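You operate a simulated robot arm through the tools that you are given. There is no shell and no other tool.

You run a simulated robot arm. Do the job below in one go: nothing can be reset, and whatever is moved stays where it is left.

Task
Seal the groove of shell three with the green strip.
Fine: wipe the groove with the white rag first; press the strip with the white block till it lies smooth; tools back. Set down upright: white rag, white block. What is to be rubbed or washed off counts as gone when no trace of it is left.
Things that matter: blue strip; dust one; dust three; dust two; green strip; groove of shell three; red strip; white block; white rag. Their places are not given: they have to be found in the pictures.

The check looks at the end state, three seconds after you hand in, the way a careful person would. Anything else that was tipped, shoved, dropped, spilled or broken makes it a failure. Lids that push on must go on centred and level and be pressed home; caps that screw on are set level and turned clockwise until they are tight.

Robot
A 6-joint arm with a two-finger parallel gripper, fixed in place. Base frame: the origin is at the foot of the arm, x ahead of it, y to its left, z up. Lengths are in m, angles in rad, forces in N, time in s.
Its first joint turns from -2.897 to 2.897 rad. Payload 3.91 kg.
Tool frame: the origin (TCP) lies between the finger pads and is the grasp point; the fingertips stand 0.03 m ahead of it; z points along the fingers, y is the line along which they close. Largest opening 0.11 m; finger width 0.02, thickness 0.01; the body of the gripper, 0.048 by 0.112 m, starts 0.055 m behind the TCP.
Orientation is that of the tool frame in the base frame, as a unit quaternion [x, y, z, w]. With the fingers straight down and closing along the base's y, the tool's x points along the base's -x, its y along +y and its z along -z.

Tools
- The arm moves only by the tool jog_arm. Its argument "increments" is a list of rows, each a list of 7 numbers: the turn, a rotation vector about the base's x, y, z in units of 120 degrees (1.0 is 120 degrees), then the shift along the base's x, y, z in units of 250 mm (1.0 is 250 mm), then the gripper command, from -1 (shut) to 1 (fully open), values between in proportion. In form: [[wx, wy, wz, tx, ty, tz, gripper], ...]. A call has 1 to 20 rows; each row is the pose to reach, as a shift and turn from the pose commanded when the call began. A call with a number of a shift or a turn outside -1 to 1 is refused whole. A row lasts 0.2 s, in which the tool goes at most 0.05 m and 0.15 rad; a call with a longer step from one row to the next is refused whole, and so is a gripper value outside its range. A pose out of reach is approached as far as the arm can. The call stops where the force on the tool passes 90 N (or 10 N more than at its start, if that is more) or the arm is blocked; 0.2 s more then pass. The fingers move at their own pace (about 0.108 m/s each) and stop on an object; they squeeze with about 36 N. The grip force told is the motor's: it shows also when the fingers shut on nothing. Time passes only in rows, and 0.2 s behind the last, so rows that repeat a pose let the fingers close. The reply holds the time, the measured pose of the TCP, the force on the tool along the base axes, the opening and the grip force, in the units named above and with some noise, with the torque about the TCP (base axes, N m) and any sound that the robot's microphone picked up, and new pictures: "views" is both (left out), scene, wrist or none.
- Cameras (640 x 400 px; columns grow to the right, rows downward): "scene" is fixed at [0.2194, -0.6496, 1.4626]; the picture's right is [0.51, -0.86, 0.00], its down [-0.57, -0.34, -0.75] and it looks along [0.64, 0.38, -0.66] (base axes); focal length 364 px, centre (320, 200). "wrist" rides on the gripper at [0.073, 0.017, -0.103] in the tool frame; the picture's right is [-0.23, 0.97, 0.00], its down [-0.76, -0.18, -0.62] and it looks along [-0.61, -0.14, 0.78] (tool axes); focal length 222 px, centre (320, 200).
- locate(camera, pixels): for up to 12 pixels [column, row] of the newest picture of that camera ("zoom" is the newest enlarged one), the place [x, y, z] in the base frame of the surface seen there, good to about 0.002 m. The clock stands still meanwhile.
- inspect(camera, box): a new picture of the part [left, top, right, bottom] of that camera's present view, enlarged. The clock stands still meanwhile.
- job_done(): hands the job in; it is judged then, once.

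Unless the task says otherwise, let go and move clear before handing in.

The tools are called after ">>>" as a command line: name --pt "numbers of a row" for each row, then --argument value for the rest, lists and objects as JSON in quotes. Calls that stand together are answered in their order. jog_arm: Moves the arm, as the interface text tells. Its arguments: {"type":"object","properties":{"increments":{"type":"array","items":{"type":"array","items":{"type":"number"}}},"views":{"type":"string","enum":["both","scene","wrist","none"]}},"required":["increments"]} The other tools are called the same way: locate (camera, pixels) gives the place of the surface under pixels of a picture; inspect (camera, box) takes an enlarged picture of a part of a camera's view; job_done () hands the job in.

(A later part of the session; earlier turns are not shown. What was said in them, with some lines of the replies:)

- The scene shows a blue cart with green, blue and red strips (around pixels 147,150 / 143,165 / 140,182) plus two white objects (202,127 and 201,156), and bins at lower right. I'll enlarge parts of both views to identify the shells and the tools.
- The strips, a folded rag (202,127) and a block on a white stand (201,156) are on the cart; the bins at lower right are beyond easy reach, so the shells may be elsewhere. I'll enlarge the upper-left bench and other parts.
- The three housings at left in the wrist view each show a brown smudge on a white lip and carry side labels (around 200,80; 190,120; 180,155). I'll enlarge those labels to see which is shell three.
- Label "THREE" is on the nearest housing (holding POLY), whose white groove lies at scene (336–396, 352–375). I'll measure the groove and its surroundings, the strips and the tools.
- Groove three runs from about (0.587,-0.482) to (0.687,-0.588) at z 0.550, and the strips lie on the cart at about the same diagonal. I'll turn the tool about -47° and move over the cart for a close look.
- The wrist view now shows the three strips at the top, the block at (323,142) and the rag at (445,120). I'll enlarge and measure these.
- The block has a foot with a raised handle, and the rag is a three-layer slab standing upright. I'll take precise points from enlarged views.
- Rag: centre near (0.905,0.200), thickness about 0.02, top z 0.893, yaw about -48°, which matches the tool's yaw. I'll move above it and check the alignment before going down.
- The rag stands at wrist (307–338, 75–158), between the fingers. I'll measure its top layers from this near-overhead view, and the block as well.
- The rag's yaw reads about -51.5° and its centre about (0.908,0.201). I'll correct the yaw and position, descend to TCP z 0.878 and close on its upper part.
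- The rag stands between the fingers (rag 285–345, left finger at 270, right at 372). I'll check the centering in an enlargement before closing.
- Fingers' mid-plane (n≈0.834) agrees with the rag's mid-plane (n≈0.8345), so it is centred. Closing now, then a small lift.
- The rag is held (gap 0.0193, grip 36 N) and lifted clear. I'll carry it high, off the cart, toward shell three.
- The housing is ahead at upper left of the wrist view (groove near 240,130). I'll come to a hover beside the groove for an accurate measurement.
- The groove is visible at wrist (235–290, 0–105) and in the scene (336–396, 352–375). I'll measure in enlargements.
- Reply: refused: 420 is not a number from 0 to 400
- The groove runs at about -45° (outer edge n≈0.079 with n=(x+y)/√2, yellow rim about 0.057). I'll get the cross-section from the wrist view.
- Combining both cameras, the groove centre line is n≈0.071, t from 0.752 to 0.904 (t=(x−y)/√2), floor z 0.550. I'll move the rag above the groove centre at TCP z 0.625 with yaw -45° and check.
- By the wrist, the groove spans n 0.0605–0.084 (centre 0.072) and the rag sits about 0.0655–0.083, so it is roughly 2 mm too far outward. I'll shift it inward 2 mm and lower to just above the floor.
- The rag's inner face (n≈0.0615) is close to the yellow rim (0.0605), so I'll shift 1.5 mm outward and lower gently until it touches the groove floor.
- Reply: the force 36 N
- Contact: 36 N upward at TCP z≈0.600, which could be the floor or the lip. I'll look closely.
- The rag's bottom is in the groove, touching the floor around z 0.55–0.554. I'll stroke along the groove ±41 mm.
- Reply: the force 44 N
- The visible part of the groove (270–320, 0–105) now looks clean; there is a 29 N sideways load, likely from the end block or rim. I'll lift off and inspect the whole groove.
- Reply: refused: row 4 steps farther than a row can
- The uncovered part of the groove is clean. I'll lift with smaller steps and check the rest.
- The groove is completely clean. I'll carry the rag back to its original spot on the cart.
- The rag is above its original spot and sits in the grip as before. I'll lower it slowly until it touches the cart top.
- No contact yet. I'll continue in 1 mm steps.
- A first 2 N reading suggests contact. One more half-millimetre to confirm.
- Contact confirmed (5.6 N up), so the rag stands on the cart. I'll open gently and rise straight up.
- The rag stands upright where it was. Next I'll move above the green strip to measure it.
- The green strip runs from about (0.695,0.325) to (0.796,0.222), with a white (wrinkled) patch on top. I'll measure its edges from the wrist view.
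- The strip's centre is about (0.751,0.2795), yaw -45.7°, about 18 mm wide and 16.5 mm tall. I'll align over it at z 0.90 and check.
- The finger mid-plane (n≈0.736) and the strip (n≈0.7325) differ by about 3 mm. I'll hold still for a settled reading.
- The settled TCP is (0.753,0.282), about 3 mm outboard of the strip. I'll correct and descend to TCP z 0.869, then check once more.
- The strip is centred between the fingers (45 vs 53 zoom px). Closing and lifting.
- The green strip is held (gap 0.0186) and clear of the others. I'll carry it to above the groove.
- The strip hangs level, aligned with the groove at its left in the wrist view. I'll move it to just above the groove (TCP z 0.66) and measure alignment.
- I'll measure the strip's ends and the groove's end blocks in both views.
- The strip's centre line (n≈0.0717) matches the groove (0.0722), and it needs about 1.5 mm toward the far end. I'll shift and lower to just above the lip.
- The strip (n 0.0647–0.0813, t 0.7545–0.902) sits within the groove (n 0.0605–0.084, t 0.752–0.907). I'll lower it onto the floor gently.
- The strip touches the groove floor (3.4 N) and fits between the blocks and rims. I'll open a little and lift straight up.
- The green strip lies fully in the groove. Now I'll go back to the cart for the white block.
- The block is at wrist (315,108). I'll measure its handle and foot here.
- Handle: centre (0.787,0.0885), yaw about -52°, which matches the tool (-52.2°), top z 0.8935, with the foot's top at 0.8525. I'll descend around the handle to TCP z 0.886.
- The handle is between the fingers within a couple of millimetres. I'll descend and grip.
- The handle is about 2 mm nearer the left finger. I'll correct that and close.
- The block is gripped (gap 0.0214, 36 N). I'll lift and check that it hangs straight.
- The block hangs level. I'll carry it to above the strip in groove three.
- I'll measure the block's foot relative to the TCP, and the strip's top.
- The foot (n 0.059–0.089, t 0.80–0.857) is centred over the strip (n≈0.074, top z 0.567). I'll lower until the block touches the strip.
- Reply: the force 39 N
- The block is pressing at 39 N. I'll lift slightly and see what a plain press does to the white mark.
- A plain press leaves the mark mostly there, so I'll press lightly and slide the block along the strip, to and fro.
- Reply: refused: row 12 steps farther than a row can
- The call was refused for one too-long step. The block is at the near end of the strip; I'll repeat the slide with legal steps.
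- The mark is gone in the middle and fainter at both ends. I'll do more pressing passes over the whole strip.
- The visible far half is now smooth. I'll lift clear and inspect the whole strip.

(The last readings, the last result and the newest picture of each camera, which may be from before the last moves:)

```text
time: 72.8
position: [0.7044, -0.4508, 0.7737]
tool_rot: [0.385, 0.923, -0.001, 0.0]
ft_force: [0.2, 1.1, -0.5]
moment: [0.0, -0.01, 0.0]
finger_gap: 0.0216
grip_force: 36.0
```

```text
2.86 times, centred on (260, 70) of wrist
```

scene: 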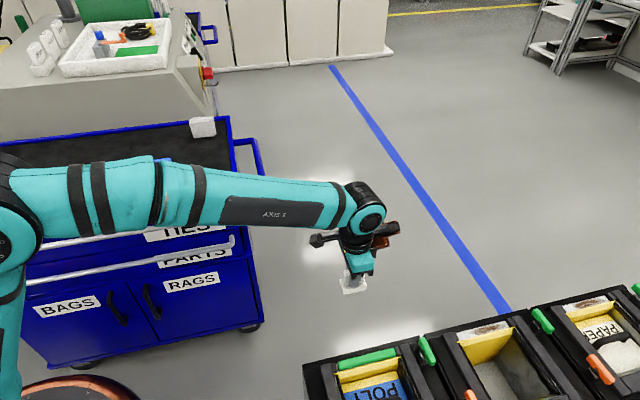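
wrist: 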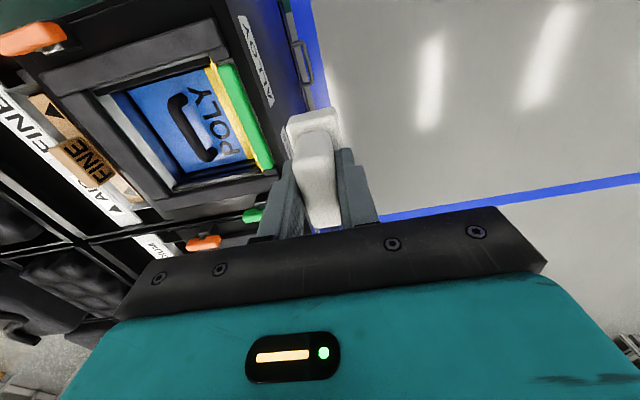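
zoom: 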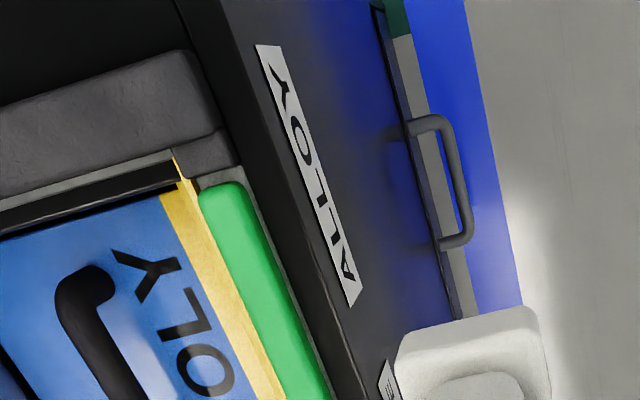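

The strip is uniformly green with no white left. I'll verify that it lies level, and zoom tighter for traces.

>>> locate --camera "zoom" --pixels '[[225, 200], [260, 280], [300, 370], [210, 195], [240, 195], [310, 380]]'

>>> locate --camera "scene" --pixels '[[340, 365], [350, 362], [365, 358], [380, 354], [393, 350], [338, 367]]'

>>> inspect --camera "scene" --box '[335, 345, 367, 375]'

>>> inspect --camera "scene" --box '[365, 340, 400, 368]'

>>> inspect --camera "wrist" --box '[205, 50, 285, 180]'

```text
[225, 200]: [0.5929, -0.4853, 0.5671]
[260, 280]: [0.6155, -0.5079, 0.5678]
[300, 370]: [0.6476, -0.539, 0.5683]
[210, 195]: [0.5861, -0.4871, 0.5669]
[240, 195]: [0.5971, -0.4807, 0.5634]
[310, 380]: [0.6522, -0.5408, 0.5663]
```

```text
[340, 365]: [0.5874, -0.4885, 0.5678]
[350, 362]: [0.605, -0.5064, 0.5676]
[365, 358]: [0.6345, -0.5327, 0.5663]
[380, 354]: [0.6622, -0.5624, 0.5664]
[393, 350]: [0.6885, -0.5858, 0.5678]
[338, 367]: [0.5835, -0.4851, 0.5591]
```

```text
13.33 times, centred on (351, 360) of scene
```

zoom: 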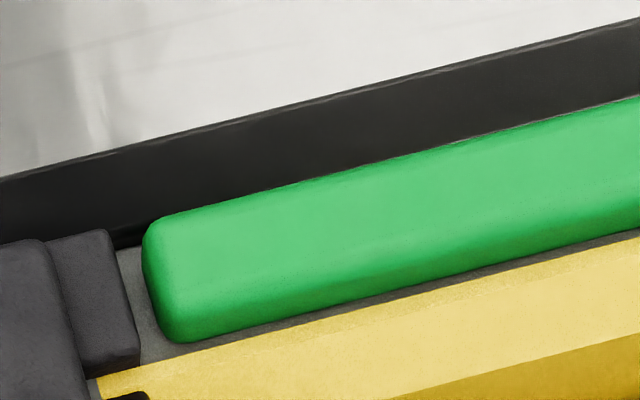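

```text
14.29 times, centred on (382, 354) of scene
```

zoom: 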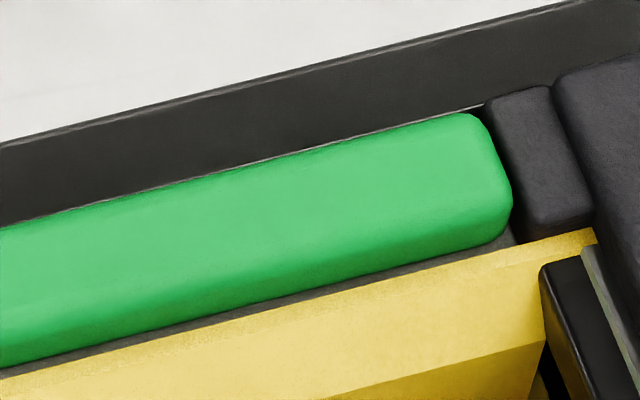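

```text
3.08 times, centred on (245, 115) of wrist
```

zoom: 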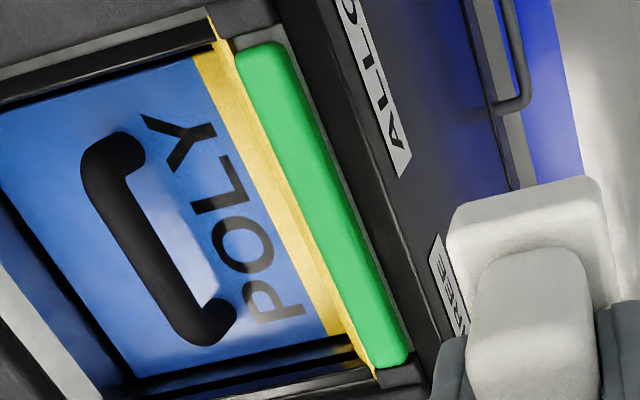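

The strip is smooth and level (top z 0.566–0.568 along its length). I'll take the block back to its place on the cart.

>>> jog_arm --pt "0 0 0 0 0.08 0.16 -1" --pt "0 0 0 0 0.2 0.3 -1" --pt "0 0 0 0 0.32 0.44 -1" --pt "0 0 0 0 0.44 0.58 -1" --pt "0 0 0 0 0.56 0.72 -1" --pt "0 0 0 0 0.7 0.82 -1" --pt "0 0 0 0 0.85 0.9 -1" --pt "0 0 0 0 1 0.92 -1" --views "none"

>>> jog_arm --pt "0 0 -0.005 0.03 0.17 0 -1" --pt "0 0 -0.01 0.06 0.34 0 -1" --pt "0 0 -0.015 0.1 0.51 0 -1" --pt "0 0 -0.02 0.13 0.68 0 -1" --pt "0 0 -0.025 0.16 0.84 0 -1" --pt "0 0 -0.03 0.2 1 0 -1" --views "none"

>>> jog_arm --pt "0 0 -0.01 0.04 0.05 0 -1" --pt "0 0 -0.02 0.08 0.1 0 -1" --pt "0 0 -0.029 0.118 0.1488 -0.06 -1" --pt "0 0 -0.029 0.118 0.1488 -0.16 -1" --pt "0 0 -0.029 0.118 0.1488 -0.24 -1" --pt "0 0 -0.029 0.118 0.1488 -0.24 -1"

```text
time: 74.6
position: [0.7073, -0.2003, 1.0027]
tool_rot: [0.384, 0.923, -0.001, 0.0]
ft_force: [-0.4, 0.1, -1.7]
moment: [0.06, 0.01, 0.01]
finger_gap: 0.0214
grip_force: 35.7
```

```text
time: 76.0
position: [0.7559, 0.0528, 0.998]
tool_rot: [0.413, 0.911, -0.001, 0.0]
ft_force: [0.3, -0.7, -2.1]
moment: [0.04, 0.0, -0.01]
finger_gap: 0.0217
grip_force: 36.1
```

```text
time: 77.4
position: [0.7839, 0.0888, 0.9415]
tool_rot: [0.441, 0.898, -0.001, 0.001]
ft_force: [0.1, -0.1, -1.5]
moment: [-0.01, -0.01, -0.02]
finger_gap: 0.0214
grip_force: 35.4
```

scene: 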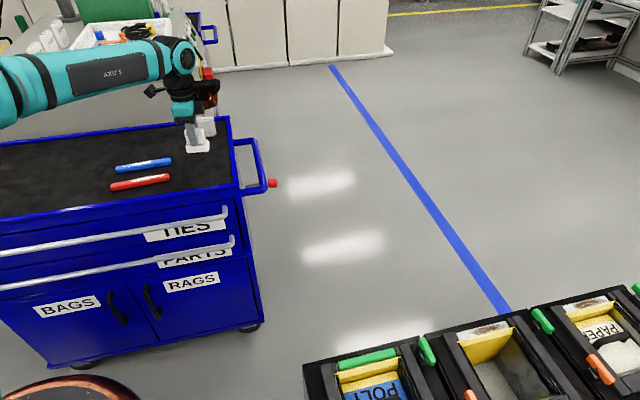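
wrist: 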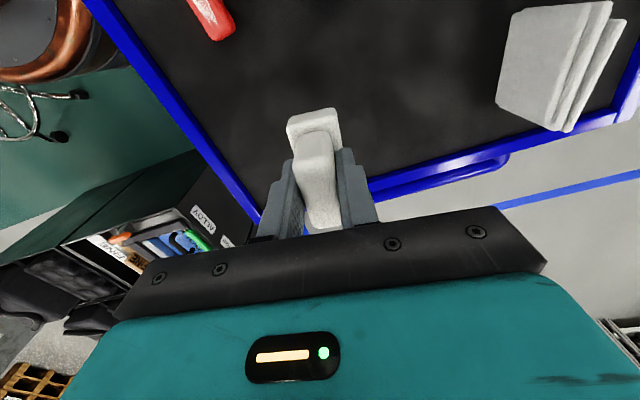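

The block is above its old place. I'll lower it slowly to contact.

>>> jog_arm --pt "0 0 0 0 0 -0.08 -1" --pt "0 0 0 0 0 -0.16 -1" --pt "0 0 0 0 0 -0.2 -1" --pt "0 0 0 0 0 -0.21 -1" --pt "0 0 0 0 0 -0.214 -1" --pt "0 0 0 0 0 -0.214 -1" --views "wrist"

```text
time: 78.8
position: [0.7878, 0.0881, 0.8883]
tool_rot: [0.441, 0.897, -0.001, 0.0]
ft_force: [-0.1, 0.2, -0.5]
moment: [0.01, 0.05, -0.02]
finger_gap: 0.0213
grip_force: 35.9
```

wrist: 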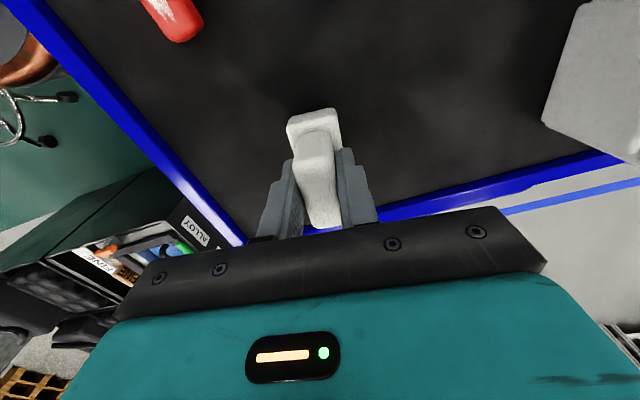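

>>> jog_arm --pt "0 0 0 0 0 -0.003 -1" --pt "0 0 0 0 0 -0.006 -1" --pt "0 0 0 0 0 -0.006 -1" --views "none"

```text
time: 79.6
position: [0.7873, 0.088, 0.8879]
tool_rot: [0.441, 0.897, -0.001, 0.0]
ft_force: [-0.5, 0.2, -2.6]
moment: [0.0, 0.01, 0.0]
finger_gap: 0.0214
grip_force: 36.1
```

No contact yet (tracked z 0.8855). Another 1.5 mm in small steps.

>>> jog_arm --pt "0 0 0 0 0 -0.003 -1" --pt "0 0 0 0 0 -0.006 -1" --pt "0 0 0 0 0 -0.006 -1" --views "none"

```text
time: 80.4
position: [0.7869, 0.0865, 0.886]
tool_rot: [0.441, 0.897, 0.0, 0.002]
ft_force: [5.9, 0.9, 18.9]
moment: [-0.45, -0.61, 0.16]
finger_gap: 0.0215
grip_force: 35.5
```

Contact at 19 N. I'll ease off half a millimetre, open gently and rise straight up.

>>> jog_arm --pt "0 0 0 0 0 0.003 -1" --pt "0 0 0 0 0 0.004 -0.55" --pt "0 0 0 0 0 0.004 -0.45" --pt "0 0 0 0 0 0.004 -0.25" --pt "0 0 0 0 0 0.004 0" --pt "0 0 0 0 0 0.004 0" --pt "0 0 0 0 0 0.1 0" --pt "0 0 0 0 0 0.28 0" --pt "0 0 0 0 0 0.44 0" --pt "0 0 0 0 0 0.44 0"

>>> inspect --camera "scene" --box '[100, 105, 240, 195]'

>>> inspect --camera "wrist" --box '[220, 40, 420, 200]'

```text
time: 82.6
position: [0.7855, 0.0867, 0.9978]
tool_rot: [0.441, 0.898, -0.002, 0.0]
ft_force: [-0.8, 0.4, 0.5]
moment: [0.02, 0.02, -0.02]
finger_gap: 0.0547
grip_force: 0.2
```

scene: 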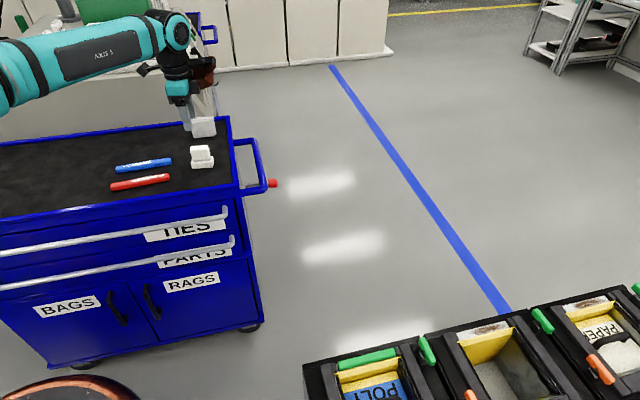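
wrist: 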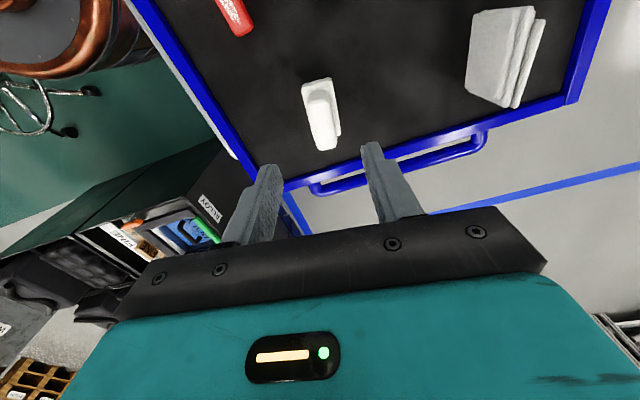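

```text
4.44 times, centred on (170, 150) of scene
```

zoom: 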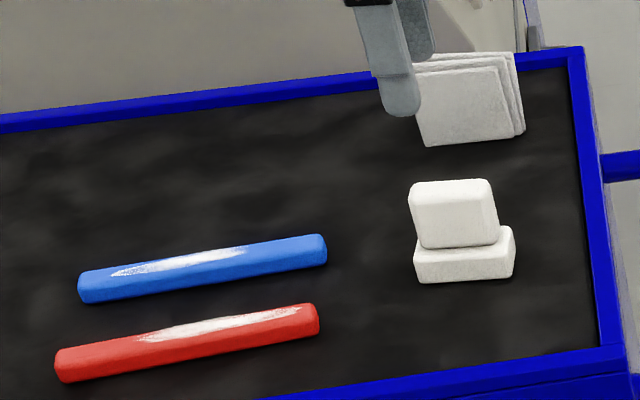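

```text
2.50 times, centred on (320, 120) of wrist
```

zoom: 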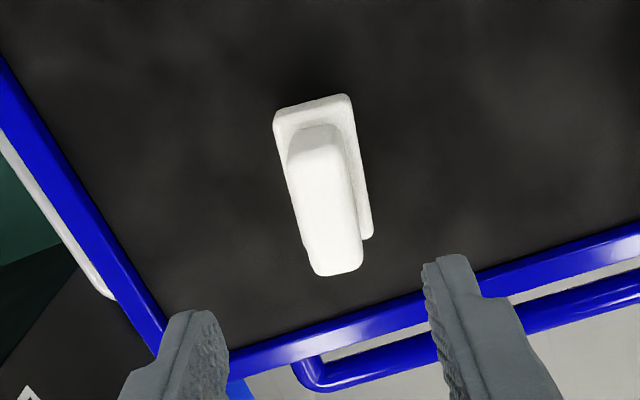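

Block and rag stand upright in their original places, and the red and blue strips are untouched. I'll raise the arm clear and take a last look at shell three.

>>> jog_arm --pt "0 0 0 0 0 0.18 0" --pt "0 0 0 -0.05 -0.08 0.34 0" --pt "0 0 0 -0.12 -0.2 0.46 0" --pt "0 0 0 -0.2 -0.34 0.54 0" --pt "0 0 0 -0.28 -0.48 0.58 0" --pt "0 0 0 -0.36 -0.62 0.58 0" --pt "0 0 0 -0.42 -0.74 0.58 0" --pt "0 0 0 -0.42 -0.74 0.58 0"

>>> inspect --camera "scene" --box '[320, 335, 410, 391]'

>>> inspect --camera "scene" --box '[100, 105, 240, 195]'

```text
time: 84.4
position: [0.6805, -0.0941, 1.1412]
tool_rot: [0.441, 0.897, -0.001, 0.001]
ft_force: [0.4, 0.3, -0.5]
moment: [0.01, 0.0, 0.0]
finger_gap: 0.0548
grip_force: 0.1
```

scene: 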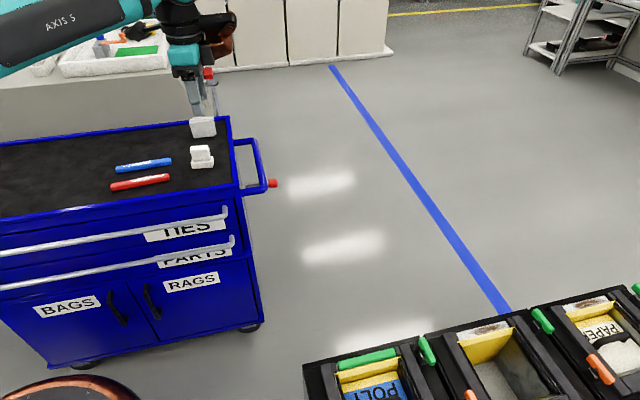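
wrist: 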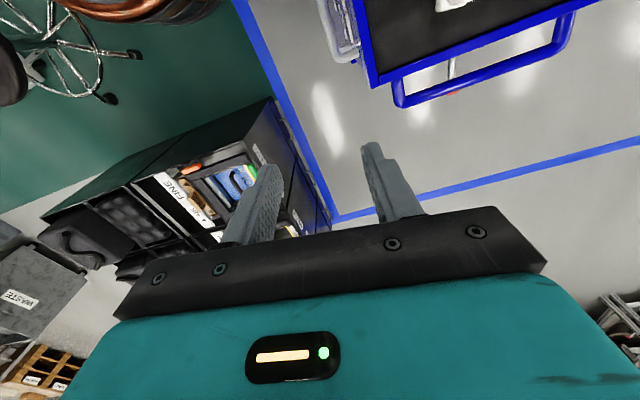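

```text
7.11 times, centred on (365, 363) of scene
```

zoom: 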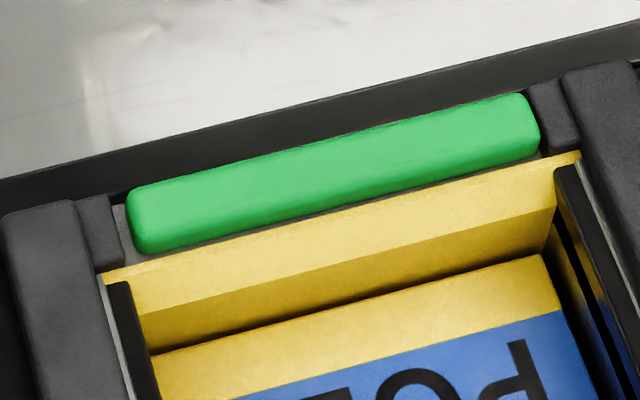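

```text
4.44 times, centred on (170, 150) of scene
```

zoom: 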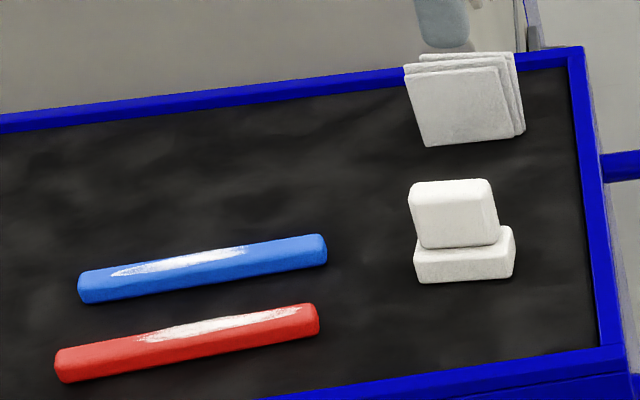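

The green strip lies smooth in the groove of shell three. The rag and block stand upright in their places, the other strips are untouched, and the arm is clear, so I'm handing in.

>>> job_done

```text
The job is handed in.
```

The groove of shell three is sealed with the green strip, and the job is handed in. I have not seen the check's verdict.

- **Groove:** I wiped it with the white rag first, and the close-ups showed no dust left.
- **Strip:** It lies inside the groove, level along its length. I pressed and slid the white block along it until no white marks showed. It sits about 2 mm off centre, towards the far end block.
- **Tools:** The rag and the block are back in their original spots on the cart, both upright.
- **Everything else:** The blue and red strips and the dust in the other two shells were not touched. The gripper is empty and the arm is clear of the cart and the shells.
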